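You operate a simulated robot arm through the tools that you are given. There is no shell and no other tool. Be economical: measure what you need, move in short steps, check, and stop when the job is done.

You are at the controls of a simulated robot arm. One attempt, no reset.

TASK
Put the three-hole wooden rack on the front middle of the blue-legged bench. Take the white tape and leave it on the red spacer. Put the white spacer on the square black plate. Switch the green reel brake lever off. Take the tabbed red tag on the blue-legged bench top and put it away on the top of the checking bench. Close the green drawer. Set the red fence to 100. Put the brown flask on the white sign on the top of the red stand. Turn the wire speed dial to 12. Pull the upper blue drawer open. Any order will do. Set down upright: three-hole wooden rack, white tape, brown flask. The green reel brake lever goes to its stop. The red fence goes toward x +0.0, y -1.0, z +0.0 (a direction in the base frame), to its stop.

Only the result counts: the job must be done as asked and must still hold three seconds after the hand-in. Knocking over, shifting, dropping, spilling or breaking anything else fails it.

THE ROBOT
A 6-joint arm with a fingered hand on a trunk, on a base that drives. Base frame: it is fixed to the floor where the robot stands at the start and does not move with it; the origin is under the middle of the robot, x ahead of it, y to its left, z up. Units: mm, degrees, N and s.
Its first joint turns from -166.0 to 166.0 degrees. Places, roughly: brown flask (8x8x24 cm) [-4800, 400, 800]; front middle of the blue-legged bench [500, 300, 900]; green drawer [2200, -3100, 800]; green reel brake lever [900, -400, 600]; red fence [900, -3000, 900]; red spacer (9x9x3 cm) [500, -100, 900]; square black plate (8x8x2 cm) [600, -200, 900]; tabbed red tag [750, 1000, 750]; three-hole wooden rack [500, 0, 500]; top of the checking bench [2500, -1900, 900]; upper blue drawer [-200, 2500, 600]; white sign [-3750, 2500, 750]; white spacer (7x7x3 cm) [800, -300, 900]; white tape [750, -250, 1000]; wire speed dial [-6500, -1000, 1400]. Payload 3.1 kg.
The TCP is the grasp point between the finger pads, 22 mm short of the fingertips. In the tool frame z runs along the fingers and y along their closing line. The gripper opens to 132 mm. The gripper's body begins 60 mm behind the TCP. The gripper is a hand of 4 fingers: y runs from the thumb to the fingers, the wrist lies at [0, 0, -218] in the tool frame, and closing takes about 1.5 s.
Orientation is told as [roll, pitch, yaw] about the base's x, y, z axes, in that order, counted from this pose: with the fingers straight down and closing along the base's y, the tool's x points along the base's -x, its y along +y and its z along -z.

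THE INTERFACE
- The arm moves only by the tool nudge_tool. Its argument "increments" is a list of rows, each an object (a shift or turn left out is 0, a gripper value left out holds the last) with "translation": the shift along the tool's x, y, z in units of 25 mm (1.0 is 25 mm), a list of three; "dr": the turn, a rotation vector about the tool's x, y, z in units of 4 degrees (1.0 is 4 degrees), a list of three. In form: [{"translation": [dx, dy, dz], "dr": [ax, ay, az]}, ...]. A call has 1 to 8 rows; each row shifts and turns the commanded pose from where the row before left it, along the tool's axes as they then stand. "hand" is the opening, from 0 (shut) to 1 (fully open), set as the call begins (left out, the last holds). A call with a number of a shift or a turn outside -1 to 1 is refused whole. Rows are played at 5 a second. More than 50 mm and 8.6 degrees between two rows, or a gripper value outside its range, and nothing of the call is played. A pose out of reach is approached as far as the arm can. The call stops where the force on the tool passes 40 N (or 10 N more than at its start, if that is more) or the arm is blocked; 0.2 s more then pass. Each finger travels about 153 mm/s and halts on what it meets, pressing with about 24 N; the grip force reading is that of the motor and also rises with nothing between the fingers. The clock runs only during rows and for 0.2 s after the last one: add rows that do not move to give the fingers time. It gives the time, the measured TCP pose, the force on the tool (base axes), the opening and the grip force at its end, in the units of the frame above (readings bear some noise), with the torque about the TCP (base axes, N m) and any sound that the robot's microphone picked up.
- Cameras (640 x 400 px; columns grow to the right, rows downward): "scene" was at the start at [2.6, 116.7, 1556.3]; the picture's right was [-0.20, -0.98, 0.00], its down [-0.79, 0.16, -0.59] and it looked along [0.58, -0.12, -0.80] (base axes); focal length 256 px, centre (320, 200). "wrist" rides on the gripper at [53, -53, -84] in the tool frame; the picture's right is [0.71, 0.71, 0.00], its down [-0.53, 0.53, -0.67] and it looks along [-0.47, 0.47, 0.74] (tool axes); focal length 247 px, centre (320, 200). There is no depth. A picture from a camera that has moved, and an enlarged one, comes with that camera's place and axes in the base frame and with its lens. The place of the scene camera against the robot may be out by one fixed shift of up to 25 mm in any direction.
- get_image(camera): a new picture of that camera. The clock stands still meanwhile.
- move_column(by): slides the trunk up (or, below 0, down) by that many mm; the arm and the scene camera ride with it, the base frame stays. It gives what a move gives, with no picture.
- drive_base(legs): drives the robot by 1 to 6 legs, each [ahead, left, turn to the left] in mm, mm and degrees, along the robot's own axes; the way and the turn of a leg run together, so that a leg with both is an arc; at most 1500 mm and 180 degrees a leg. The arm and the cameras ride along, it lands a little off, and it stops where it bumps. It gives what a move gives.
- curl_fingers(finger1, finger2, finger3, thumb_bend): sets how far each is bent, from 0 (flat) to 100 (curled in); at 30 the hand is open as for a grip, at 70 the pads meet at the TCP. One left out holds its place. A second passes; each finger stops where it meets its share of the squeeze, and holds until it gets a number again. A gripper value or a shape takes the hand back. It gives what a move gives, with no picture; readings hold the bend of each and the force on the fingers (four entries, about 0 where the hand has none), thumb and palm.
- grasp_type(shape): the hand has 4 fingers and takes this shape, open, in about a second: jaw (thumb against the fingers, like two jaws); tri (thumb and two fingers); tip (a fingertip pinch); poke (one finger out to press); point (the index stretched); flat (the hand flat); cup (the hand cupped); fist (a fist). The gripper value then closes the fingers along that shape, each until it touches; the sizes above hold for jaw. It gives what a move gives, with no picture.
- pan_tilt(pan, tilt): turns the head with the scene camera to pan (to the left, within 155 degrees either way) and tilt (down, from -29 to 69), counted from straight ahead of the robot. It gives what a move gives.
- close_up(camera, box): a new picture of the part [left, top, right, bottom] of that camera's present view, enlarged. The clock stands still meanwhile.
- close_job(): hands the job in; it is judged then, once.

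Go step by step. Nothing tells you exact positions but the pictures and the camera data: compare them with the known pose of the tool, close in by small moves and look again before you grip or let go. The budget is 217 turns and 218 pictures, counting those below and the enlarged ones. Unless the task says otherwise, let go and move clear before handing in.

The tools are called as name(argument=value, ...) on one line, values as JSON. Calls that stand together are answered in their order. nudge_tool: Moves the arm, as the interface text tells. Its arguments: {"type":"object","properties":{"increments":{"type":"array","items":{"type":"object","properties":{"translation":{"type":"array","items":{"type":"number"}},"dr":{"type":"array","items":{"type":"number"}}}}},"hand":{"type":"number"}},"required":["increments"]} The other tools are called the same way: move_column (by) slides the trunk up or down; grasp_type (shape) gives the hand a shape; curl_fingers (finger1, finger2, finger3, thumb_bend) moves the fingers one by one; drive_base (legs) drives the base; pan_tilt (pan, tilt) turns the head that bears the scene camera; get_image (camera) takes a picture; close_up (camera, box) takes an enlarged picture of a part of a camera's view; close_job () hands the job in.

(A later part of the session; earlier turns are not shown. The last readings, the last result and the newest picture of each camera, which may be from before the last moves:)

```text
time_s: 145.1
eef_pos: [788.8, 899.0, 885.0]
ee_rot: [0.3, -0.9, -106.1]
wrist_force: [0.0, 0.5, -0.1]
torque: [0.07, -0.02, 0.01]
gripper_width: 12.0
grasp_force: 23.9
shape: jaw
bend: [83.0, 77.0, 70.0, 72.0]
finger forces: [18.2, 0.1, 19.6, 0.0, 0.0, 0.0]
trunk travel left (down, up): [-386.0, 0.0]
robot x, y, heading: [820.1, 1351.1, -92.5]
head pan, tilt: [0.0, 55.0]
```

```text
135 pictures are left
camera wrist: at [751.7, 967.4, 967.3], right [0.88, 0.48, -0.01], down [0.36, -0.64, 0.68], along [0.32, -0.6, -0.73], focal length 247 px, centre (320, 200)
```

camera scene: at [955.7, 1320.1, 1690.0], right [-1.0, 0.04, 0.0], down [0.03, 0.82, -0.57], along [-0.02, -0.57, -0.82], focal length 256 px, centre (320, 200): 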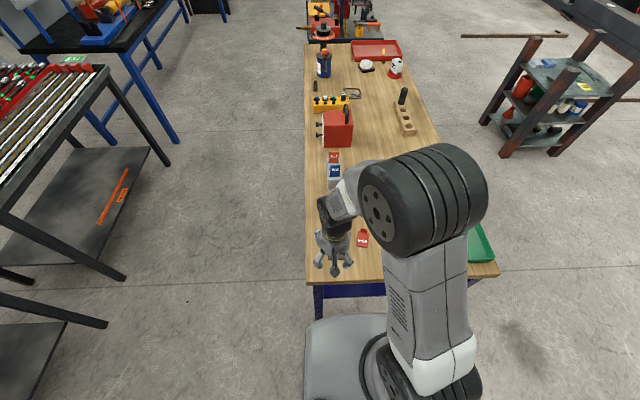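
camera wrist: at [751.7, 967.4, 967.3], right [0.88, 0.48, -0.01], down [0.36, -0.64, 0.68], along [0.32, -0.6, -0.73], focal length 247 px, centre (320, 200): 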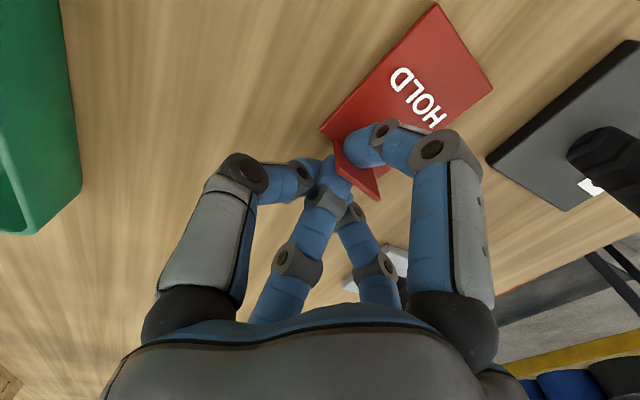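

Fingers 1 and 3 hold the tab. Lifting.

nudge_tool(increments=[{"translation": [0, 0, -0.3]}, {"translation": [0, 0, -0.8]}, {"translation": [0, 0, -0.8]}, {"translation": [0, 0, -0.8]}, {"translation": [0, 0, -0.8]}, {"translation": [0, 0, -0.8]}, {"translation": [0, 0, -0.8]}, {"translation": [0, 0, -0.8]}])

get_image(camera="wrist")

get_image(camera="scene")

```text
time_s: 146.9
eef_pos: [789.1, 900.7, 1033.6]
ee_rot: [0.3, -0.8, -106.1]
wrist_force: [0.2, 0.2, -0.6]
torque: [-0.03, 0.03, -0.02]
gripper_width: 11.2
grasp_force: 24.2
shape: jaw
bend: [81.0, 77.0, 70.0, 72.0]
finger forces: [18.1, 0.1, 17.9, 0.1, 0.0, 0.0]
trunk travel left (down, up): [-386.0, 0.0]
robot x, y, heading: [817.9, 1352.2, -92.4]
head pan, tilt: [0.0, 55.0]
```

```text
134 pictures are left
camera wrist: at [753.3, 969.6, 1116.6], right [0.88, 0.48, -0.01], down [0.36, -0.64, 0.68], along [0.32, -0.6, -0.73], focal length 247 px, centre (320, 200)
```

wrist: 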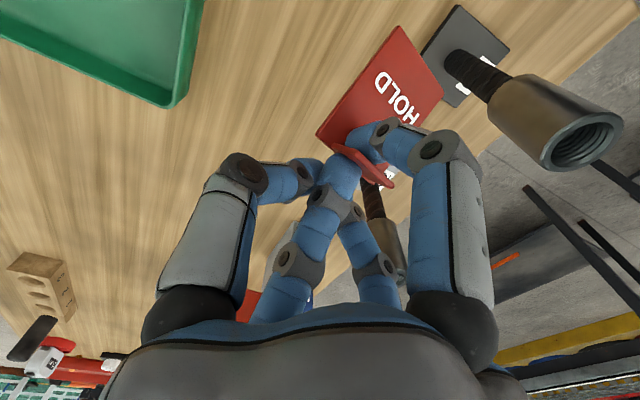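

```text
133 pictures are left
camera scene: at [955.4, 1320.2, 1690.1], right [-1.0, 0.04, 0.0], down [0.03, 0.82, -0.57], along [-0.02, -0.57, -0.82], focal length 256 px, centre (320, 200)
```

scene: 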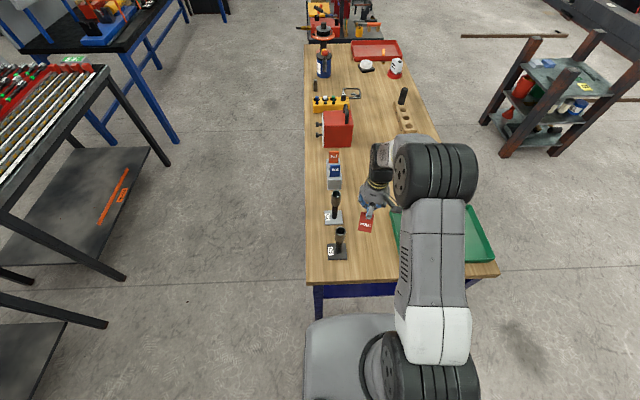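

The tag is held. Pull the arm in, slide left into the rear aisle, and look down it.

nudge_tool(increments=[{"translation": [1, 0, -0.4]}, {"translation": [1, 0, -0.4]}, {"translation": [1, 0, -0.4]}, {"translation": [1, 0, -0.4]}, {"translation": [1, 0, 0]}])

drive_base(legs=[[0, 740, 2.4], [1000, 0, 0]])

pan_tilt(pan=0, tilt=30)

get_image(camera="scene")

```text
time_s: 148.1
eef_pos: [822.6, 1024.8, 1071.4]
ee_rot: [0.4, -0.9, -106.1]
wrist_force: [0.6, 0.1, 0.1]
torque: [-0.01, 0.03, 0.01]
gripper_width: 11.4
grasp_force: 24.0
shape: jaw
bend: [81.0, 77.0, 70.0, 72.0]
finger forces: [18.1, 0.0, 18.1, 0.0, 0.0, 0.0]
trunk travel left (down, up): [-386.0, 0.0]
robot x, y, heading: [816.0, 1352.4, -92.4]
head pan, tilt: [0.0, 55.0]
```

```text
time_s: 156.9
eef_pos: [1550.8, -11.8, 1071.3]
ee_rot: [0.3, -0.9, -105.1]
wrist_force: [-0.1, 1.2, 0.8]
torque: [0.02, -0.01, 0.04]
gripper_width: 11.1
grasp_force: 24.3
shape: jaw
bend: [81.0, 77.0, 70.0, 72.0]
finger forces: [18.0, 0.1, 18.1, 0.0, 0.0, 0.0]
trunk travel left (down, up): [-386.0, 0.0]
robot x, y, heading: [1534.4, 315.6, -91.2]
head pan, tilt: [0.0, 55.0]
```

```text
time_s: 157.8
eef_pos: [1551.2, -12.4, 1071.6]
ee_rot: [0.3, -0.9, -104.9]
wrist_force: [-1.1, -0.6, 0.8]
torque: [0.04, -0.01, 0.02]
gripper_width: 11.2
grasp_force: 24.2
shape: jaw
bend: [81.0, 77.0, 70.0, 72.0]
finger forces: [18.1, 0.0, 18.1, 0.1, 0.1, 0.0]
trunk travel left (down, up): [-386.0, 0.0]
robot x, y, heading: [1541.0, 314.2, -91.0]
head pan, tilt: [0.0, 30.0]
```

```text
132 pictures are left
camera scene: at [1676.1, 268.3, 1726.0], right [-1.0, 0.02, 0.0], down [0.01, 0.5, -0.87], along [-0.02, -0.87, -0.5], focal length 256 px, centre (320, 200)
```

scene: 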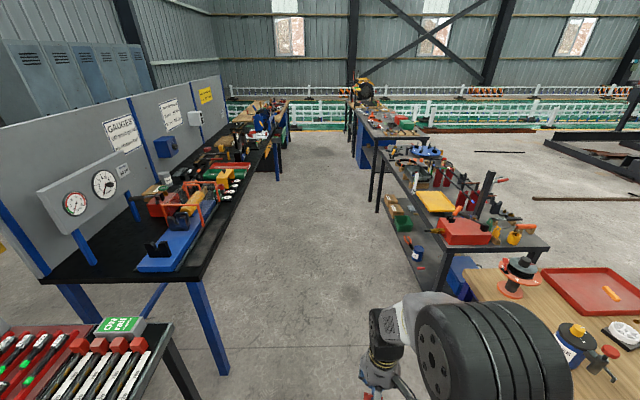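

The checking bench is along the left, front edge x≈2205, y -500 to -2200. Enlarging its top to find a free spot.

close_up(camera="scene", box=[130, 90, 310, 290])

close_up(camera="scene", box=[330, 60, 560, 220])

```text
2.00 times, centred on (220, 190) of scene
camera zoom: at [1676.1, 268.3, 1726.0], right [-1.0, 0.02, 0.0], down [0.01, 0.5, -0.87], along [-0.02, -0.87, -0.5], focal length 513 px, centre (520, 220)
```

zoom: 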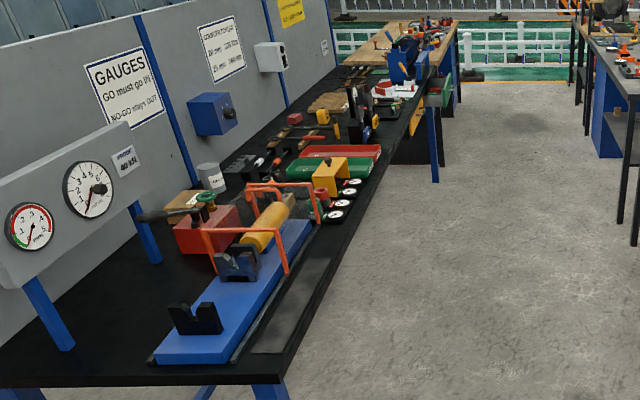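

```text
2.50 times, centred on (445, 140) of scene
camera zoom: at [1676.1, 268.3, 1726.0], right [-1.0, 0.02, 0.0], down [0.01, 0.5, -0.87], along [-0.02, -0.87, -0.5], focal length 641 px, centre (8, 350)
```

zoom: 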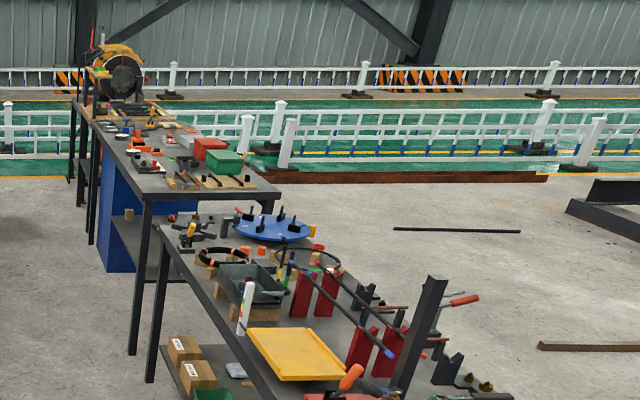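

The bench near end has some free areas; I'll drive along the aisle to y≈-1100, turn to face the checking bench and look at the top properly.

drive_base(legs=[[1450, 0, 0], [0, 0, 91]])

pan_tilt(pan=0, tilt=35)

get_image(camera="scene")

```text
time_s: 168.7
eef_pos: [1826.6, -1096.9, 1071.8]
ee_rot: [0.2, -0.9, -16.1]
wrist_force: [-0.5, 0.1, -1.0]
torque: [0.01, -0.01, 0.01]
gripper_width: 11.6
grasp_force: 24.3
shape: jaw
bend: [81.0, 77.0, 70.0, 72.0]
finger forces: [17.6, 0.0, 17.5, 0.1, 0.0, 0.0]
trunk travel left (down, up): [-386.0, 0.0]
robot x, y, heading: [1496.9, -1098.1, -2.6]
head pan, tilt: [0.0, 30.0]
```

```text
time_s: 169.4
eef_pos: [1829.3, -1096.7, 1071.3]
ee_rot: [0.3, -0.8, -16.0]
wrist_force: [0.1, 0.7, -1.0]
torque: [-0.02, -0.04, 0.01]
gripper_width: 11.5
grasp_force: 23.9
shape: jaw
bend: [81.0, 77.0, 70.0, 72.0]
finger forces: [17.7, 0.0, 17.6, 0.0, 0.0, 0.1]
trunk travel left (down, up): [-386.0, 0.0]
robot x, y, heading: [1497.6, -1101.0, -2.4]
head pan, tilt: [0.0, 35.0]
```

```text
129 pictures are left
camera scene: at [1522.6, -971.6, 1718.4], right [-0.04, -1.0, 0.0], down [-0.57, 0.02, -0.82], along [0.82, -0.03, -0.57], focal length 256 px, centre (320, 200)
```

scene: 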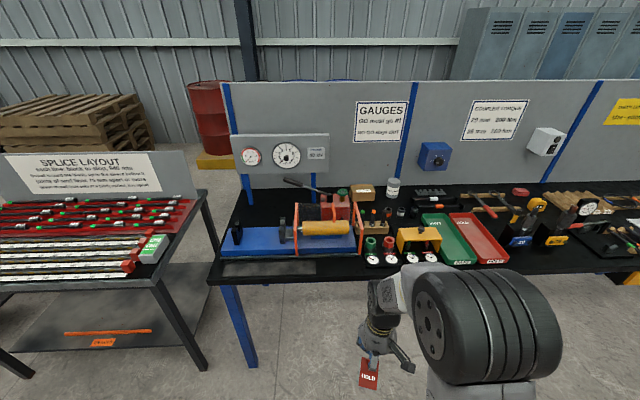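

pan_tilt(pan=-40, tilt=35)

get_image(camera="scene")

pan_tilt(pan=0, tilt=45)

close_up(camera="scene", box=[190, 90, 510, 290])

```text
time_s: 170.4
eef_pos: [1828.3, -1097.3, 1071.8]
ee_rot: [0.4, -0.9, -16.1]
wrist_force: [0.8, -0.9, -0.1]
torque: [-0.01, 0.03, 0.0]
gripper_width: 11.1
grasp_force: 24.1
shape: jaw
bend: [81.0, 77.0, 70.0, 72.0]
finger forces: [17.6, 0.1, 17.7, 0.1, 0.1, 0.0]
trunk travel left (down, up): [-386.0, 0.0]
robot x, y, heading: [1496.7, -1101.5, -2.5]
head pan, tilt: [-40.0, 35.0]
```

```text
128 pictures are left
camera scene: at [1499.7, -1027.3, 1718.3], right [-0.67, -0.74, 0.0], down [-0.42, 0.39, -0.82], along [0.61, -0.55, -0.57], focal length 256 px, centre (320, 200)
```

scene: 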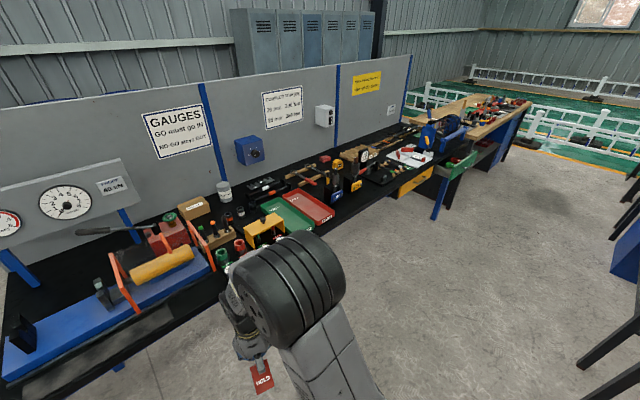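

```text
time_s: 171.5
eef_pos: [1827.3, -1097.2, 1071.8]
ee_rot: [0.3, -0.9, -16.0]
wrist_force: [-0.7, -0.1, -0.4]
torque: [0.0, -0.02, 0.03]
gripper_width: 11.2
grasp_force: 23.9
shape: jaw
bend: [81.0, 77.0, 70.0, 72.0]
finger forces: [17.5, 0.0, 17.6, 0.1, 0.0, 0.1]
trunk travel left (down, up): [-386.0, 0.0]
robot x, y, heading: [1497.9, -1101.7, -2.4]
head pan, tilt: [0.0, 45.0]
```

```text
2.00 times, centred on (350, 190) of scene
camera zoom: at [1515.9, -971.4, 1703.5], right [-0.04, -1.0, 0.0], down [-0.71, 0.03, -0.71], along [0.71, -0.03, -0.71], focal length 513 px, centre (260, 220)
```

zoom: 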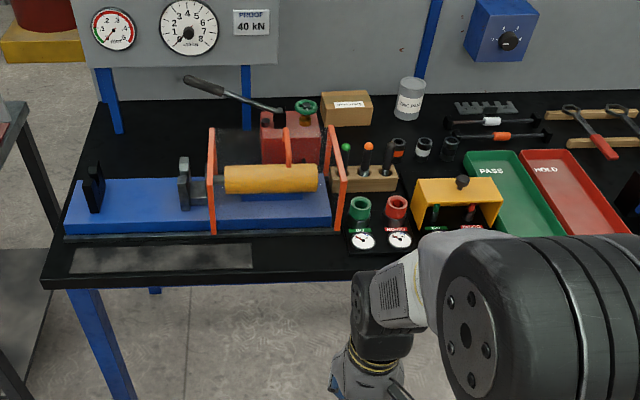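

I see a free patch of black bench top about (2220, -1085), between the grey mat and the gauge block. Driving up to it.

drive_base(legs=[[360, 30, 2.4]])

nudge_tool(increments=[{"translation": [-1, 0, 0.5]}, {"translation": [-1, 0, 0.5]}])

get_image(camera="wrist")

get_image(camera="scene")

```text
time_s: 173.8
eef_pos: [2185.3, -1056.1, 1072.7]
ee_rot: [0.3, -0.9, -13.5]
wrist_force: [0.3, 0.0, -0.1]
torque: [0.0, 0.01, -0.01]
gripper_width: 11.4
grasp_force: 23.2
shape: jaw
bend: [81.0, 77.0, 70.0, 72.0]
finger forces: [17.8, 0.0, 17.6, 0.1, 0.0, 0.0]
trunk travel left (down, up): [-386.0, 0.0]
robot x, y, heading: [1851.2, -1078.2, 0.1]
head pan, tilt: [0.0, 45.0]
```

```text
time_s: 174.4
eef_pos: [2235.5, -1068.8, 1047.3]
ee_rot: [0.3, -0.7, -13.5]
wrist_force: [-0.2, 0.9, 0.7]
torque: [-0.02, -0.01, -0.03]
gripper_width: 11.3
grasp_force: 24.1
shape: jaw
bend: [81.0, 77.0, 70.0, 72.0]
finger forces: [17.7, 0.0, 17.5, 0.0, 0.0, 0.0]
trunk travel left (down, up): [-386.0, 0.0]
robot x, y, heading: [1855.6, -1075.1, 0.4]
head pan, tilt: [0.0, 45.0]
```

```text
126 pictures are left
camera wrist: at [2170.9, -1108.2, 1130.2], right [-0.52, 0.85, -0.01], down [0.62, 0.39, 0.68], along [0.58, 0.35, -0.73], focal length 247 px, centre (320, 200)
```

wrist: 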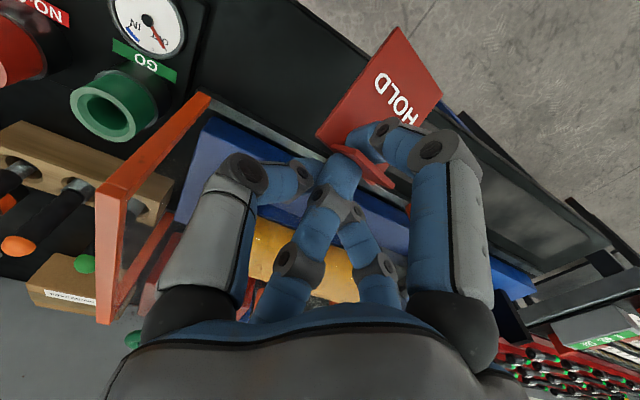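

```text
125 pictures are left
camera scene: at [1869.3, -945.8, 1703.5], right [0.01, -1.0, 0.0], down [-0.71, 0.0, -0.71], along [0.71, 0.0, -0.71], focal length 256 px, centre (320, 200)
```

scene: 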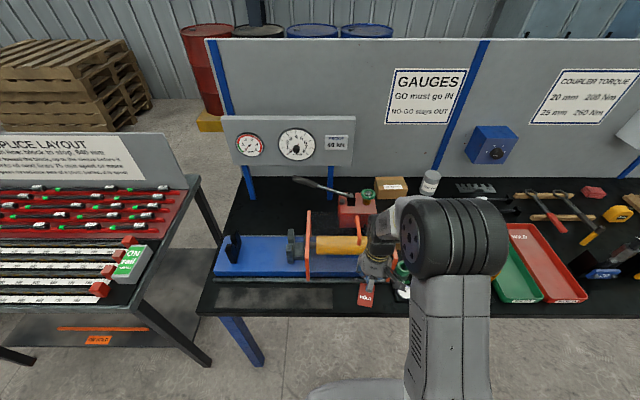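

The strip is ~90 mm deep, so I'll turn the tag to lie along the edge before lowering it.

nudge_tool(increments=[{"dr": [0, 0, 1]}, {"dr": [0, 0, 1]}, {"dr": [0, 0, 1]}, {"dr": [0, 0, 1]}, {"dr": [0, 0, 1]}, {"dr": [0, 0, 1]}, {"dr": [0, 0, 1]}, {"dr": [0, 0, 1]}])

nudge_tool(increments=[{"dr": [0, 0, 1]}, {"dr": [0, 0, 1]}, {"dr": [0, 0, 1]}, {"dr": [0, 0, 1]}, {"dr": [0, 0, 1]}, {"dr": [0, 0, 1]}, {"dr": [0, 0, 1]}, {"dr": [0, 0, 1]}])

nudge_tool(increments=[{"dr": [0, 0, 1]}, {"dr": [0, 0, 1]}, {"dr": [0, 0, 1]}, {"translation": [0, 0, 0.8]}, {"translation": [0, 0, 0.8]}])

get_image(camera="wrist")

close_up(camera="scene", box=[280, 210, 440, 330])

```text
time_s: 176.2
eef_pos: [2235.0, -1069.1, 1046.6]
ee_rot: [0.8, -0.6, -45.5]
wrist_force: [1.0, 0.1, 0.2]
torque: [0.0, 0.04, 0.02]
gripper_width: 10.9
grasp_force: 23.7
shape: jaw
bend: [81.0, 77.0, 70.0, 72.0]
finger forces: [17.7, 0.0, 17.7, 0.1, 0.0, 0.0]
trunk travel left (down, up): [-386.0, 0.0]
robot x, y, heading: [1854.8, -1078.1, 0.3]
head pan, tilt: [0.0, 45.0]
```

```text
time_s: 178.0
eef_pos: [2234.8, -1069.3, 1046.7]
ee_rot: [0.9, -0.1, -77.4]
wrist_force: [0.2, 0.4, 0.7]
torque: [-0.02, -0.02, 0.0]
gripper_width: 11.5
grasp_force: 24.0
shape: jaw
bend: [81.0, 77.0, 70.0, 72.0]
finger forces: [17.8, 0.1, 17.7, 0.0, 0.1, 0.1]
trunk travel left (down, up): [-386.0, 0.0]
robot x, y, heading: [1857.2, -1077.4, 0.2]
head pan, tilt: [0.0, 45.0]
```

```text
time_s: 179.2
eef_pos: [2234.3, -1069.6, 1007.5]
ee_rot: [0.8, 0.1, -89.5]
wrist_force: [0.6, -0.1, 0.2]
torque: [-0.01, 0.0, 0.01]
gripper_width: 11.2
grasp_force: 23.9
shape: jaw
bend: [81.0, 77.0, 70.0, 72.0]
finger forces: [18.0, 0.1, 17.7, 0.0, 0.0, 0.0]
trunk travel left (down, up): [-386.0, 0.0]
robot x, y, heading: [1856.1, -1077.3, 0.1]
head pan, tilt: [0.0, 45.0]
```

```text
124 pictures are left
camera wrist: at [2179.2, -1016.1, 1090.4], right [0.7, 0.71, 0.01], down [0.52, -0.52, 0.68], along [0.49, -0.47, -0.74], focal length 247 px, centre (320, 200)
```

wrist: 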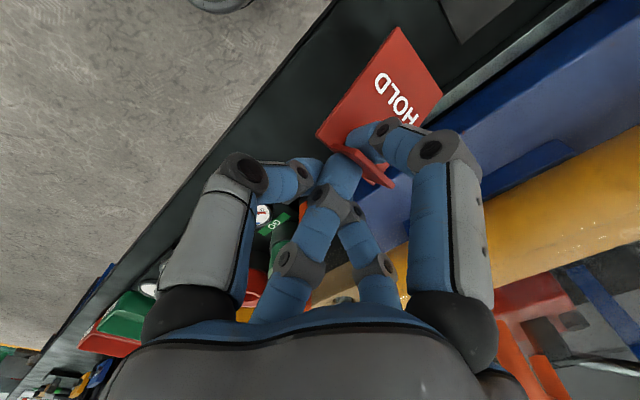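

```text
3.33 times, centred on (360, 270) of scene
camera zoom: at [1868.0, -945.7, 1703.5], right [0.01, -1.0, 0.0], down [-0.71, 0.0, -0.71], along [0.71, 0.0, -0.71], focal length 854 px, centre (187, -33)
```

zoom: 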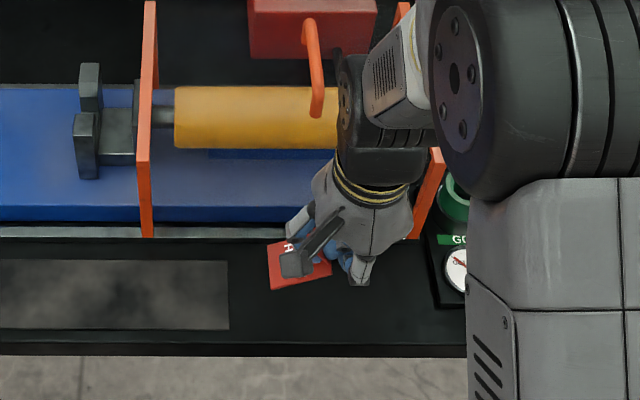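

Hovering over clear black top. Shift 18 mm in, 15 mm left, and lower in steps.

nudge_tool(increments=[{"translation": [0.6, 0.7, 0.6]}, {"translation": [0, 0, 0.7]}, {"translation": [0, 0, 0.5]}])

get_image(camera="wrist")

close_up(camera="scene", box=[280, 210, 440, 330])

```text
time_s: 180.0
eef_pos: [2251.6, -1054.5, 965.2]
ee_rot: [0.9, 0.2, -89.6]
wrist_force: [-0.2, 0.1, -0.1]
torque: [-0.03, 0.0, -0.05]
gripper_width: 11.2
grasp_force: 23.9
shape: jaw
bend: [81.0, 77.0, 70.0, 72.0]
finger forces: [18.1, 0.0, 18.0, 0.0, 0.0, 0.0]
trunk travel left (down, up): [-386.0, 0.0]
robot x, y, heading: [1856.7, -1074.2, 0.6]
head pan, tilt: [0.0, 45.0]
```

```text
122 pictures are left
camera wrist: at [2196.5, -1000.8, 1047.6], right [0.7, 0.71, 0.01], down [0.52, -0.52, 0.68], along [0.49, -0.47, -0.74], focal length 247 px, centre (320, 200)
```

wrist: 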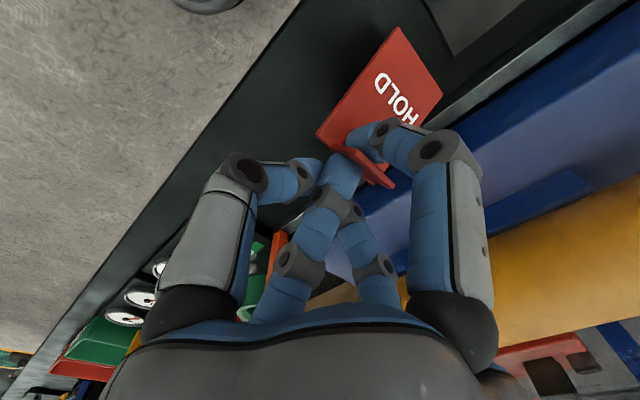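

```text
3.33 times, centred on (360, 270) of scene
camera zoom: at [1868.1, -945.5, 1703.5], right [0.01, -1.0, 0.0], down [-0.71, 0.0, -0.71], along [0.71, 0.0, -0.71], focal length 854 px, centre (187, -33)
```

zoom: 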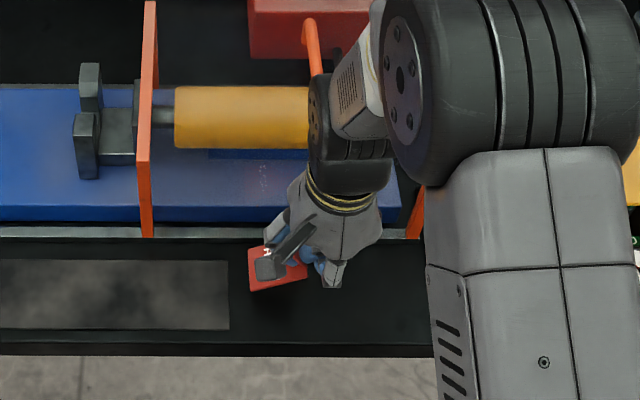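

Good position. Continue down until contact.

nudge_tool(increments=[{"translation": [0, 0, 0.4]}, {"translation": [0, 0, 0.3]}, {"translation": [0, 0, 0.2]}, {"translation": [0, 0, 0.2]}, {"translation": [0, 0, 0.15]}])

close_up(camera="scene", box=[280, 210, 440, 330])

```text
time_s: 181.2
eef_pos: [2254.2, -1053.7, 932.4]
ee_rot: [0.9, 0.1, -89.4]
wrist_force: [-0.5, -1.0, -0.6]
torque: [-0.06, 0.01, 0.0]
gripper_width: 11.1
grasp_force: 24.3
shape: jaw
bend: [81.0, 77.0, 70.0, 72.0]
finger forces: [18.0, 0.0, 18.0, 0.0, 0.0, 0.0]
trunk travel left (down, up): [-386.0, 0.0]
robot x, y, heading: [1854.0, -1078.3, 0.2]
head pan, tilt: [0.0, 45.0]
```

```text
3.33 times, centred on (360, 270) of scene
camera zoom: at [1867.8, -945.7, 1703.5], right [0.01, -1.0, 0.0], down [-0.71, 0.0, -0.71], along [0.71, 0.0, -0.71], focal length 854 px, centre (187, -33)
```

zoom: 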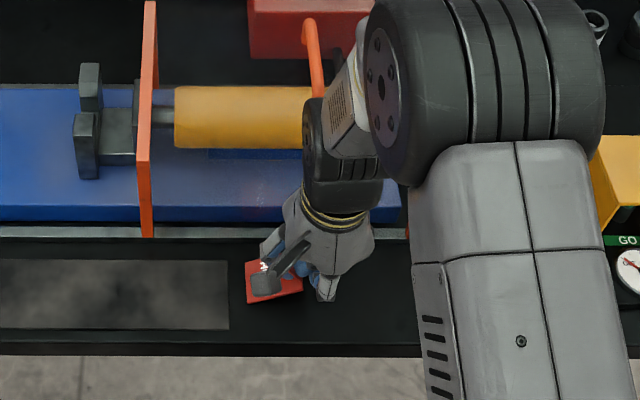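

nudge_tool(increments=[{"translation": [0, 0, 0.12]}, {"translation": [0, 0, 0.12]}, {"translation": [0, 0, 0.12]}, {"translation": [0, 0, 0.12]}, {"translation": [0, 0, 0.12]}, {"translation": [0, 0, 0.12]}])

```text
time_s: 182.6
eef_pos: [2253.4, -1054.5, 913.8]
ee_rot: [0.9, 0.1, -89.4]
wrist_force: [-0.6, -1.1, 2.2]
torque: [0.1, 0.01, -0.02]
gripper_width: 11.3
grasp_force: 24.5
shape: jaw
bend: [81.0, 77.0, 70.0, 72.0]
finger forces: [19.2, 0.0, 18.3, 0.0, 0.0, 0.0]
trunk travel left (down, up): [-386.0, 0.0]
robot x, y, heading: [1856.1, -1077.6, 0.5]
head pan, tilt: [0.0, 45.0]
```

nudge_tool(increments=[{"translation": [0, 0, 0.06]}, {"translation": [0, 0, 0.06]}])

get_image(camera="wrist")

```text
time_s: 183.2
eef_pos: [2253.8, -1053.3, 910.5]
ee_rot: [0.9, 0.1, -89.5]
wrist_force: [-0.1, 0.0, 1.8]
torque: [0.14, 0.03, 0.01]
gripper_width: 11.4
grasp_force: 23.9
shape: jaw
bend: [81.0, 77.0, 70.0, 72.0]
finger forces: [19.9, 0.0, 18.1, 0.1, 0.0, 0.0]
trunk travel left (down, up): [-386.0, 0.0]
robot x, y, heading: [1856.4, -1078.2, 0.2]
head pan, tilt: [0.0, 45.0]
```

```text
119 pictures are left
camera wrist: at [2197.8, -999.8, 994.3], right [0.7, 0.71, 0.01], down [0.52, -0.52, 0.68], along [0.49, -0.47, -0.74], focal length 247 px, centre (320, 200)
```

wrist: 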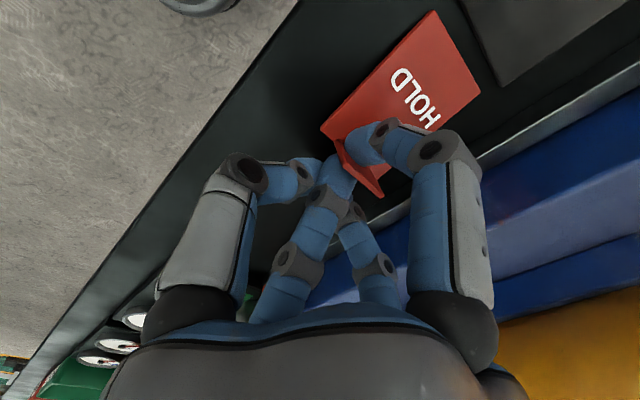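

nudge_tool(increments=[{"translation": [0, 0, 0.08]}, {"translation": [0, 0, 0.08]}, {"translation": [0, 0, 0.08]}])

```text
time_s: 184.0
eef_pos: [2253.6, -1054.2, 904.7]
ee_rot: [1.0, -0.1, -89.6]
wrist_force: [0.0, 0.7, 1.8]
torque: [0.17, -0.01, -0.03]
gripper_width: 11.1
grasp_force: 24.2
shape: jaw
bend: [82.0, 77.0, 70.0, 72.0]
finger forces: [20.5, 0.1, 18.9, 0.1, 0.0, 0.1]
trunk travel left (down, up): [-386.0, 0.0]
robot x, y, heading: [1858.3, -1076.8, 0.4]
head pan, tilt: [0.0, 45.0]
```

nudge_tool(increments=[{"translation": [0, 0, 0.08]}, {"translation": [0, 0, 0.08]}, {"translation": [0, 0, 0.08]}])

get_image(camera="wrist")

```text
time_s: 184.8
eef_pos: [2255.2, -1054.4, 901.0]
ee_rot: [1.2, 0.1, -89.6]
wrist_force: [1.8, 0.0, 31.6]
torque: [0.71, 0.02, -0.06]
gripper_width: 12.4
grasp_force: 23.9
shape: jaw
bend: [85.0, 77.0, 70.0, 72.0]
finger forces: [39.6, 0.0, 26.0, 0.0, 0.0, 0.1]
trunk travel left (down, up): [-386.0, 0.0]
robot x, y, heading: [1858.2, -1077.8, 0.3]
head pan, tilt: [0.0, 45.0]
```

```text
118 pictures are left
camera wrist: at [2197.8, -1000.3, 983.6], right [0.7, 0.71, 0.02], down [0.52, -0.52, 0.68], along [0.49, -0.47, -0.73], focal length 247 px, centre (320, 200)
```

wrist: 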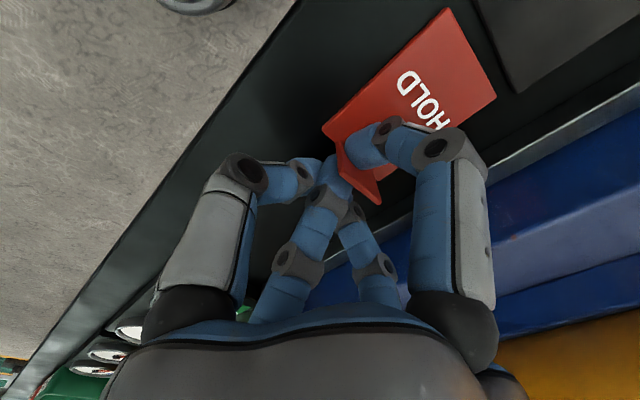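

Firm contact. Ease, release, lift clear.

nudge_tool(increments=[{"translation": [0, 0, -0.12]}])

nudge_tool(hand=0.4, increments=[{}, {}, {}, {}])

nudge_tool(increments=[{"translation": [0, 0, -0.6]}, {"translation": [0, 0, -1]}, {"translation": [0, 0, -1]}, {"translation": [0, 0, -1]}, {"translation": [0, 0, -1]}, {"translation": [0, 0, -1]}])

get_image(camera="wrist")

get_image(camera="scene")

```text
time_s: 185.2
eef_pos: [2252.7, -1054.4, 902.4]
ee_rot: [0.9, 0.0, -89.6]
wrist_force: [3.3, -2.7, 11.3]
torque: [0.23, -0.04, -0.05]
gripper_width: 12.0
grasp_force: 24.3
shape: jaw
bend: [84.0, 77.0, 70.0, 72.0]
finger forces: [27.8, 0.0, 23.2, 0.0, 0.0, 0.0]
trunk travel left (down, up): [-386.0, 0.0]
robot x, y, heading: [1858.8, -1076.5, 0.3]
head pan, tilt: [0.0, 45.0]
```

```text
time_s: 186.2
eef_pos: [2247.6, -1053.2, 903.0]
ee_rot: [0.7, 0.0, -89.4]
wrist_force: [-20.2, 0.2, 2.2]
torque: [0.17, -0.16, 0.1]
gripper_width: 48.5
grasp_force: 0.1
shape: jaw
bend: [83.0, 79.0, 41.0, 70.0]
finger forces: [8.6, 19.2, 0.0, 0.0, 0.0, 0.0]
trunk travel left (down, up): [-386.0, 0.0]
robot x, y, heading: [1858.5, -1077.2, 0.0]
head pan, tilt: [0.0, 45.0]
```

```text
time_s: 187.6
eef_pos: [2255.5, -1053.3, 1041.1]
ee_rot: [1.3, 0.1, -89.6]
wrist_force: [-2.5, 0.6, 3.4]
torque: [-0.04, -0.1, 0.05]
gripper_width: 51.9
grasp_force: 0.1
shape: jaw
bend: [41.0, 80.0, 41.0, 70.0]
finger forces: [0.0, 4.0, 0.0, 0.1, 0.0, 0.0]
trunk travel left (down, up): [-386.0, 0.0]
robot x, y, heading: [1859.3, -1078.6, 0.2]
head pan, tilt: [0.0, 45.0]
```

```text
117 pictures are left
camera wrist: at [2200.1, -998.7, 1123.8], right [0.7, 0.71, 0.02], down [0.51, -0.52, 0.68], along [0.49, -0.47, -0.73], focal length 247 px, centre (320, 200)
```

wrist: 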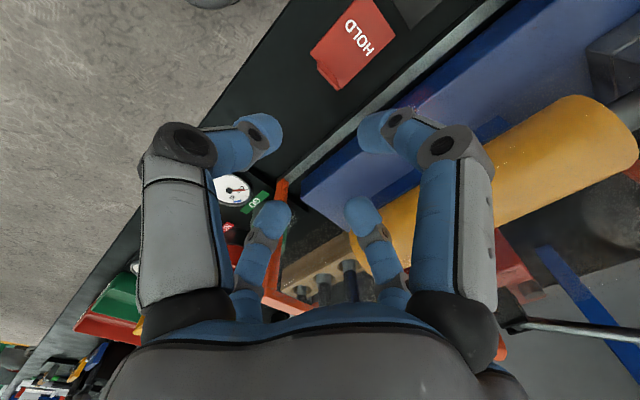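

```text
116 pictures are left
camera scene: at [1867.9, -945.7, 1703.6], right [0.01, -1.0, 0.0], down [-0.71, 0.0, -0.71], along [0.71, 0.0, -0.71], focal length 256 px, centre (320, 200)
```

scene: 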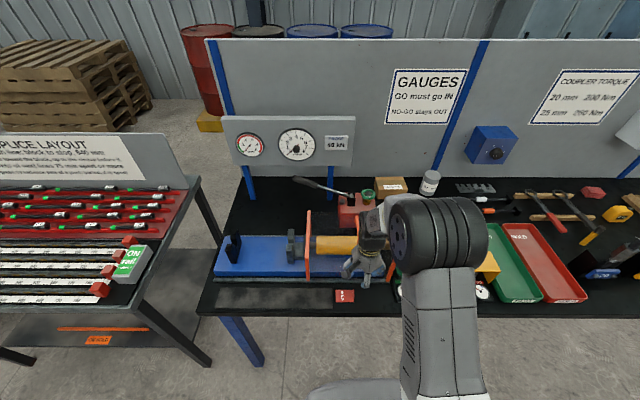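

The tag lies flat on the checking bench. Next, the green drawer: back off and drive right along the aisle to y≈-2600, then look.

drive_base(legs=[[-230, 0, 0], [0, -1450, 0]])

pan_tilt(pan=-25, tilt=35)

get_image(camera="scene")

pan_tilt(pan=-150, tilt=30)

get_image(camera="scene")

```text
time_s: 196.1
eef_pos: [2017.8, -2478.6, 1039.3]
ee_rot: [0.9, 0.1, -89.6]
wrist_force: [0.8, 0.1, 0.5]
torque: [0.01, -0.04, 0.0]
gripper_width: 52.7
grasp_force: 0.0
shape: jaw
bend: [41.0, 41.0, 41.0, 70.0]
finger forces: [0.0, 0.1, 0.0, 0.1, 0.0, 0.0]
trunk travel left (down, up): [-386.0, 0.0]
robot x, y, heading: [1615.5, -2503.8, 0.1]
head pan, tilt: [0.0, 45.0]
```

```text
time_s: 197.0
eef_pos: [2017.8, -2477.2, 1040.9]
ee_rot: [0.9, -0.1, -89.6]
wrist_force: [0.0, 0.4, 0.3]
torque: [0.0, 0.04, 0.01]
gripper_width: 52.6
grasp_force: 0.0
shape: jaw
bend: [41.0, 41.0, 41.0, 70.0]
finger forces: [0.0, 0.0, 0.1, 0.0, 0.0, 0.1]
trunk travel left (down, up): [-386.0, 0.0]
robot x, y, heading: [1620.3, -2499.2, 0.0]
head pan, tilt: [-25.0, 35.0]
```

```text
115 pictures are left
camera scene: at [1631.0, -2406.9, 1718.3], right [-0.42, -0.91, 0.0], down [-0.52, 0.24, -0.82], along [0.74, -0.34, -0.57], focal length 256 px, centre (320, 200)
```

scene: 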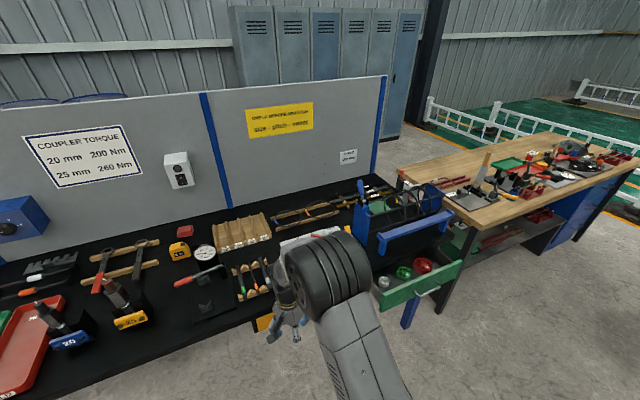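

```text
time_s: 199.0
eef_pos: [2018.4, -2478.5, 1039.9]
ee_rot: [0.8, 0.1, -89.6]
wrist_force: [0.0, 1.0, 0.9]
torque: [0.0, -0.04, 0.01]
gripper_width: 52.2
grasp_force: 0.0
shape: jaw
bend: [41.0, 41.0, 41.0, 70.0]
finger forces: [0.0, 0.0, 0.0, 0.0, 0.0, 0.0]
trunk travel left (down, up): [-386.0, 0.0]
robot x, y, heading: [1622.9, -2505.6, -0.0]
head pan, tilt: [-150.0, 30.0]
```

```text
114 pictures are left
camera scene: at [1472.8, -2415.5, 1726.1], right [-0.5, 0.86, 0.0], down [0.43, 0.25, -0.87], along [-0.75, -0.44, -0.5], focal length 256 px, centre (320, 200)
```

scene: 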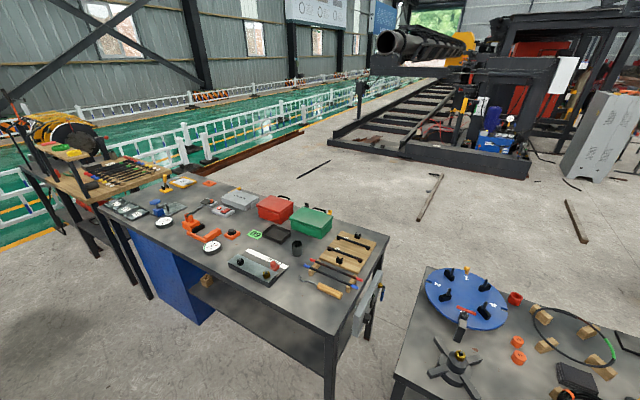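

The green drawer sticks out at about (2060, -3070), z≈800. I'll drive in front of it, turning the hand to yaw 0 with a forward tilt and a fist for pushing.

drive_base(legs=[[-40, -568, 0]])

nudge_tool(increments=[{"translation": [0, -0.8, 0], "dr": [0, 0, -1]}, {"translation": [0, -0.8, 0], "dr": [0, 0, -1]}, {"translation": [0, -0.8, 0], "dr": [0, 0, -1]}, {"dr": [0, 0, -1]}, {"dr": [0, 0, -1]}, {"dr": [0, 0, -1]}, {"dr": [0, 0, -1]}, {"dr": [0, 0, -1]}])

nudge_tool(increments=[{"dr": [0, 0, -1]}, {"dr": [0, 0, -1]}, {"dr": [0, 0, -1]}, {"dr": [0, 0, -1]}, {"dr": [0, 0, -1]}, {"dr": [0, 0, -1]}, {"dr": [0, 0, -1]}, {"dr": [0, 0, -1]}])

nudge_tool(increments=[{"dr": [0, 0, -1]}, {"dr": [0, 0, -1]}, {"dr": [0, 0, -1]}, {"dr": [0, 0, -1]}, {"dr": [0, 0, -1]}, {"dr": [0, 0, -1]}, {"dr": [0, 0, -0.4]}])

grasp_type(shape="fist")

pan_tilt(pan=0, tilt=45)

get_image(camera="scene")

get_image(camera="wrist")

```text
time_s: 202.2
eef_pos: [1979.7, -3039.9, 1040.6]
ee_rot: [0.9, 0.0, -89.7]
wrist_force: [0.9, 0.0, 0.1]
torque: [-0.01, 0.01, 0.01]
gripper_width: 52.5
grasp_force: 0.0
shape: jaw
bend: [41.0, 41.0, 41.0, 70.0]
finger forces: [0.0, 0.0, 0.0, 0.1, 0.0, 0.0]
trunk travel left (down, up): [-386.0, 0.0]
robot x, y, heading: [1577.8, -3063.1, 0.0]
head pan, tilt: [-150.0, 30.0]
```

```text
time_s: 204.0
eef_pos: [1920.5, -3045.4, 1039.5]
ee_rot: [0.7, -0.5, -57.7]
wrist_force: [-0.3, 0.0, -0.3]
torque: [-0.01, 0.02, -0.02]
gripper_width: 52.4
grasp_force: 0.1
shape: jaw
bend: [41.0, 41.0, 41.0, 70.0]
finger forces: [0.0, 0.0, 0.0, 0.1, 0.0, 0.0]
trunk travel left (down, up): [-386.0, 0.0]
robot x, y, heading: [1582.3, -3065.5, 0.3]
head pan, tilt: [-150.0, 30.0]
```

```text
time_s: 205.8
eef_pos: [1918.8, -3045.2, 1039.2]
ee_rot: [0.5, -0.8, -25.7]
wrist_force: [0.3, -0.6, -0.6]
torque: [0.04, 0.05, -0.01]
gripper_width: 52.6
grasp_force: 0.1
shape: jaw
bend: [41.0, 41.0, 41.0, 70.0]
finger forces: [0.1, 0.0, 0.0, 0.0, 0.0, 0.0]
trunk travel left (down, up): [-386.0, 0.0]
robot x, y, heading: [1582.6, -3060.3, -0.1]
head pan, tilt: [-150.0, 30.0]
```

```text
time_s: 207.4
eef_pos: [1920.2, -3044.2, 1038.1]
ee_rot: [0.1, -0.9, -0.1]
wrist_force: [0.1, 0.3, -0.3]
torque: [-0.01, -0.01, 0.03]
gripper_width: 52.8
grasp_force: 0.1
shape: jaw
bend: [41.0, 41.0, 41.0, 70.0]
finger forces: [0.0, 0.0, 0.0, 0.0, 0.0, 0.0]
trunk travel left (down, up): [-386.0, 0.0]
robot x, y, heading: [1582.1, -3062.4, -0.1]
head pan, tilt: [-150.0, 30.0]
```

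```text
time_s: 208.3
eef_pos: [1919.9, -3044.9, 1038.7]
ee_rot: [0.1, -0.9, -0.1]
wrist_force: [0.1, 0.2, -0.4]
torque: [-0.03, -0.05, 0.0]
gripper_width: 0.1
grasp_force: 0.1
shape: fist
bend: [100.0, 100.0, 100.0, 63.0]
finger forces: [0.1, 0.0, 0.0, 0.1, 0.0, 0.1]
trunk travel left (down, up): [-386.0, 0.0]
robot x, y, heading: [1583.9, -3060.4, -0.3]
head pan, tilt: [-150.0, 30.0]
```

```text
time_s: 210.7
eef_pos: [1919.1, -3045.4, 1038.1]
ee_rot: [0.1, -0.9, -0.2]
wrist_force: [0.3, 0.1, -0.3]
torque: [0.0, 0.02, 0.0]
gripper_width: 0.4
grasp_force: 0.2
shape: fist
bend: [100.0, 100.0, 100.0, 63.0]
finger forces: [0.1, 0.0, 0.0, 0.0, 0.0, 0.0]
trunk travel left (down, up): [-386.0, 0.0]
robot x, y, heading: [1585.4, -3060.3, -0.1]
head pan, tilt: [0.0, 45.0]
```

```text
113 pictures are left
camera scene: at [1594.2, -2930.9, 1703.5], right [0.0, -1.0, 0.0], down [-0.71, 0.0, -0.71], along [0.71, 0.0, -0.71], focal length 256 px, centre (320, 200)
```

scene: 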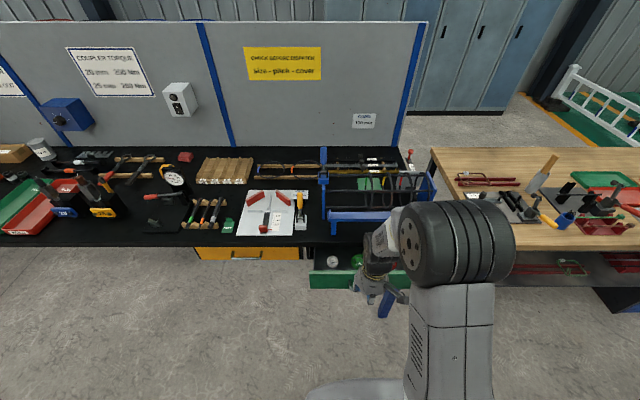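

```text
112 pictures are left
camera wrist: at [1864.6, -3096.6, 1120.5], right [-0.7, 0.71, -0.01], down [0.52, 0.52, 0.68], along [0.49, 0.47, -0.74], focal length 247 px, centre (320, 200)
```

wrist: 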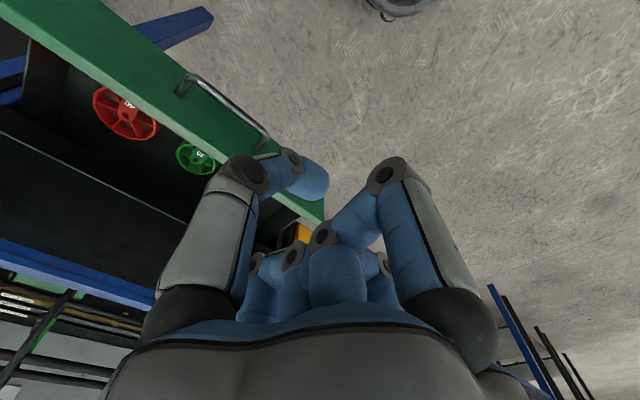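

Drawer panel: x≈2057, y -3290..-2895, top z≈820. Tilting the fist forward, lowering the trunk, and lining up with its centre.

nudge_tool(increments=[{"dr": [0, -1, 0]}, {"dr": [0, -1, 0]}, {"dr": [0, -1, 0]}, {"dr": [0, -1, 0]}, {"dr": [0, -1, 0]}, {"dr": [0, -1, 0]}, {"dr": [0, -1, 0]}, {"dr": [0, -1, 0]}])

nudge_tool(increments=[{"dr": [0, -1, 0]}, {"dr": [0, -1, 0]}, {"dr": [0, -1, 0]}])

move_column(by=-250)

drive_base(legs=[[0, -48, 0]])

get_image(camera="scene")

get_image(camera="wrist")

```text
time_s: 212.5
eef_pos: [1920.3, -3059.6, 1037.3]
ee_rot: [-4.3, -16.2, -0.3]
wrist_force: [0.6, 0.6, -0.7]
torque: [0.0, 0.01, 0.03]
gripper_width: 0.0
grasp_force: 0.1
shape: fist
bend: [100.0, 100.0, 100.0, 63.0]
finger forces: [0.0, 0.0, 0.1, 0.0, 0.1, 0.0]
out of reach, approached as far as the arm can: row 4, 5, 6, 7, 8
trunk travel left (down, up): [-386.0, 0.0]
robot x, y, heading: [1583.7, -3063.7, -0.0]
head pan, tilt: [0.0, 45.0]
```

```text
time_s: 213.3
eef_pos: [1917.2, -3067.2, 1037.3]
ee_rot: [-6.6, -19.3, 0.2]
wrist_force: [-0.1, 0.0, -0.7]
torque: [0.01, 0.01, 0.0]
gripper_width: 0.2
grasp_force: 0.1
shape: fist
bend: [100.0, 100.0, 100.0, 63.0]
finger forces: [0.0, 0.0, 0.0, 0.0, 0.0, 0.0]
out of reach, approached as far as the arm can: row 1, 2
trunk travel left (down, up): [-386.0, 0.0]
robot x, y, heading: [1581.1, -3063.7, -0.0]
head pan, tilt: [0.0, 45.0]
```

```text
time_s: 215.9
eef_pos: [1916.2, -3067.6, 789.1]
ee_rot: [-6.5, -19.3, 0.2]
wrist_force: [-0.5, -0.5, 0.0]
torque: [0.01, -0.01, 0.02]
gripper_width: 0.0
grasp_force: 0.0
shape: fist
bend: [100.0, 100.0, 100.0, 63.0]
finger forces: [0.1, 0.0, 0.1, 0.0, 0.0, 0.0]
trunk travel left (down, up): [-136.0, 250.0]
robot x, y, heading: [1582.9, -3059.9, -0.1]
head pan, tilt: [0.0, 45.0]
```

```text
time_s: 216.8
eef_pos: [1916.3, -3116.6, 787.9]
ee_rot: [-6.5, -19.4, 0.1]
wrist_force: [0.0, 0.4, 0.2]
torque: [0.03, -0.01, -0.02]
gripper_width: 0.0
grasp_force: 0.1
shape: fist
bend: [100.0, 100.0, 100.0, 63.0]
finger forces: [0.0, 0.0, 0.0, 0.0, 0.0, 0.1]
trunk travel left (down, up): [-136.0, 250.0]
robot x, y, heading: [1583.1, -3110.6, 0.4]
head pan, tilt: [0.0, 45.0]
```

```text
111 pictures are left
camera scene: at [1594.1, -2980.7, 1454.6], right [0.0, -1.0, 0.0], down [-0.71, 0.0, -0.71], along [0.71, 0.0, -0.71], focal length 256 px, centre (320, 200)
```

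scene: 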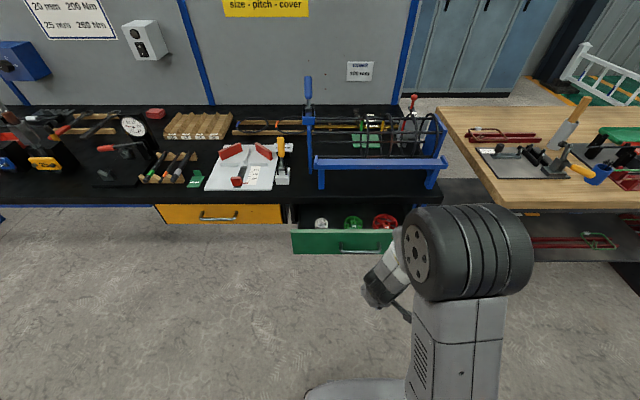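

```text
110 pictures are left
camera wrist: at [1836.6, -3159.0, 854.4], right [-0.64, 0.7, -0.31], down [0.29, 0.6, 0.75], along [0.71, 0.39, -0.59], focal length 247 px, centre (320, 200)
```

wrist: 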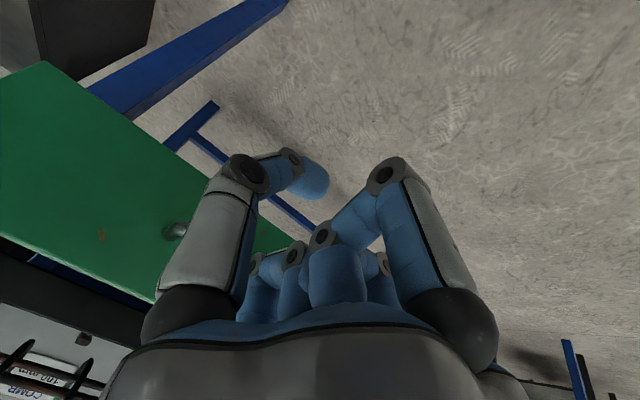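

The fist points at the drawer's middle. Pushing forward with force watch.

nudge_tool(increments=[{"translation": [-0.94, 0, 0.33]}, {"translation": [-0.94, 0, 0.33]}, {"translation": [-0.94, 0, 0.33]}, {"translation": [-0.94, 0, 0.33]}, {"translation": [-0.94, 0, 0.33]}, {"translation": [-0.94, 0, 0.33]}, {"translation": [-0.94, 0, 0.33]}, {"translation": [-0.94, 0, 0.33]}])

get_image(camera="scene")

```text
time_s: 218.6
eef_pos: [2116.5, -3120.4, 789.5]
ee_rot: [-6.5, -19.4, 0.2]
wrist_force: [1.0, 0.7, -0.2]
torque: [0.0, 0.0, 0.01]
gripper_width: 0.0
grasp_force: 0.1
shape: fist
bend: [100.0, 100.0, 100.0, 63.0]
finger forces: [0.0, 0.0, 0.1, 0.0, 0.0, 0.0]
trunk travel left (down, up): [-136.0, 250.0]
robot x, y, heading: [1579.0, -3111.0, -0.1]
head pan, tilt: [0.0, 45.0]
```

```text
109 pictures are left
camera scene: at [1594.7, -2978.7, 1454.4], right [0.0, -1.0, 0.0], down [-0.71, 0.0, -0.71], along [0.71, 0.0, -0.71], focal length 256 px, centre (320, 200)
```

scene: 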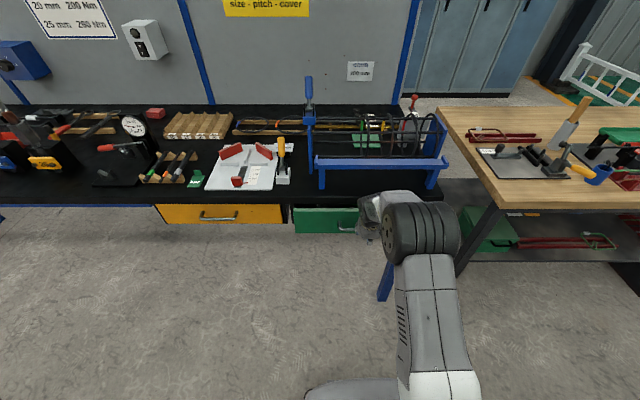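

Almost shut. Pushing on to the stop.

nudge_tool(increments=[{"translation": [-0.47, 0, 0.165]}, {"translation": [-0.47, 0, 0.165]}, {"translation": [-0.47, 0, 0.165]}, {"translation": [-0.47, 0, 0.165]}, {"translation": [-0.3, 0, 0.1]}, {"translation": [-0.3, 0, 0.1]}])

close_up(camera="scene", box=[140, 170, 480, 270])

```text
time_s: 220.1
eef_pos: [2173.7, -3126.4, 781.7]
ee_rot: [-6.5, -17.8, 0.0]
wrist_force: [-9.9, -0.2, -7.2]
torque: [-0.03, -0.49, 0.09]
gripper_width: 0.1
grasp_force: 0.1
shape: fist
bend: [100.0, 100.0, 100.0, 63.0]
finger forces: [0.0, 0.0, 12.3, 0.0, 0.0, 0.0]
trunk travel left (down, up): [-136.0, 250.0]
robot x, y, heading: [1580.2, -3110.4, -0.5]
head pan, tilt: [0.0, 45.0]
stopped in row 6: the force on the tool passed its limit (the readings are from after the stop); the commanded pose is now the measured one
```

```text
1.88 times, centred on (310, 220) of scene
camera zoom: at [1592.6, -2978.7, 1454.4], right [0.0, -1.0, 0.0], down [-0.71, 0.0, -0.71], along [0.71, 0.0, -0.71], focal length 482 px, centre (339, 162)
```

zoom: 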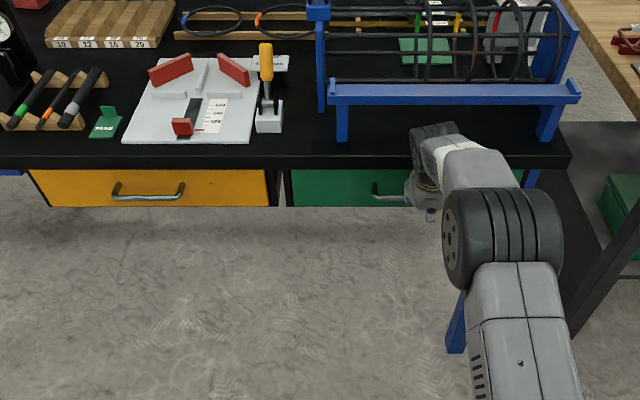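

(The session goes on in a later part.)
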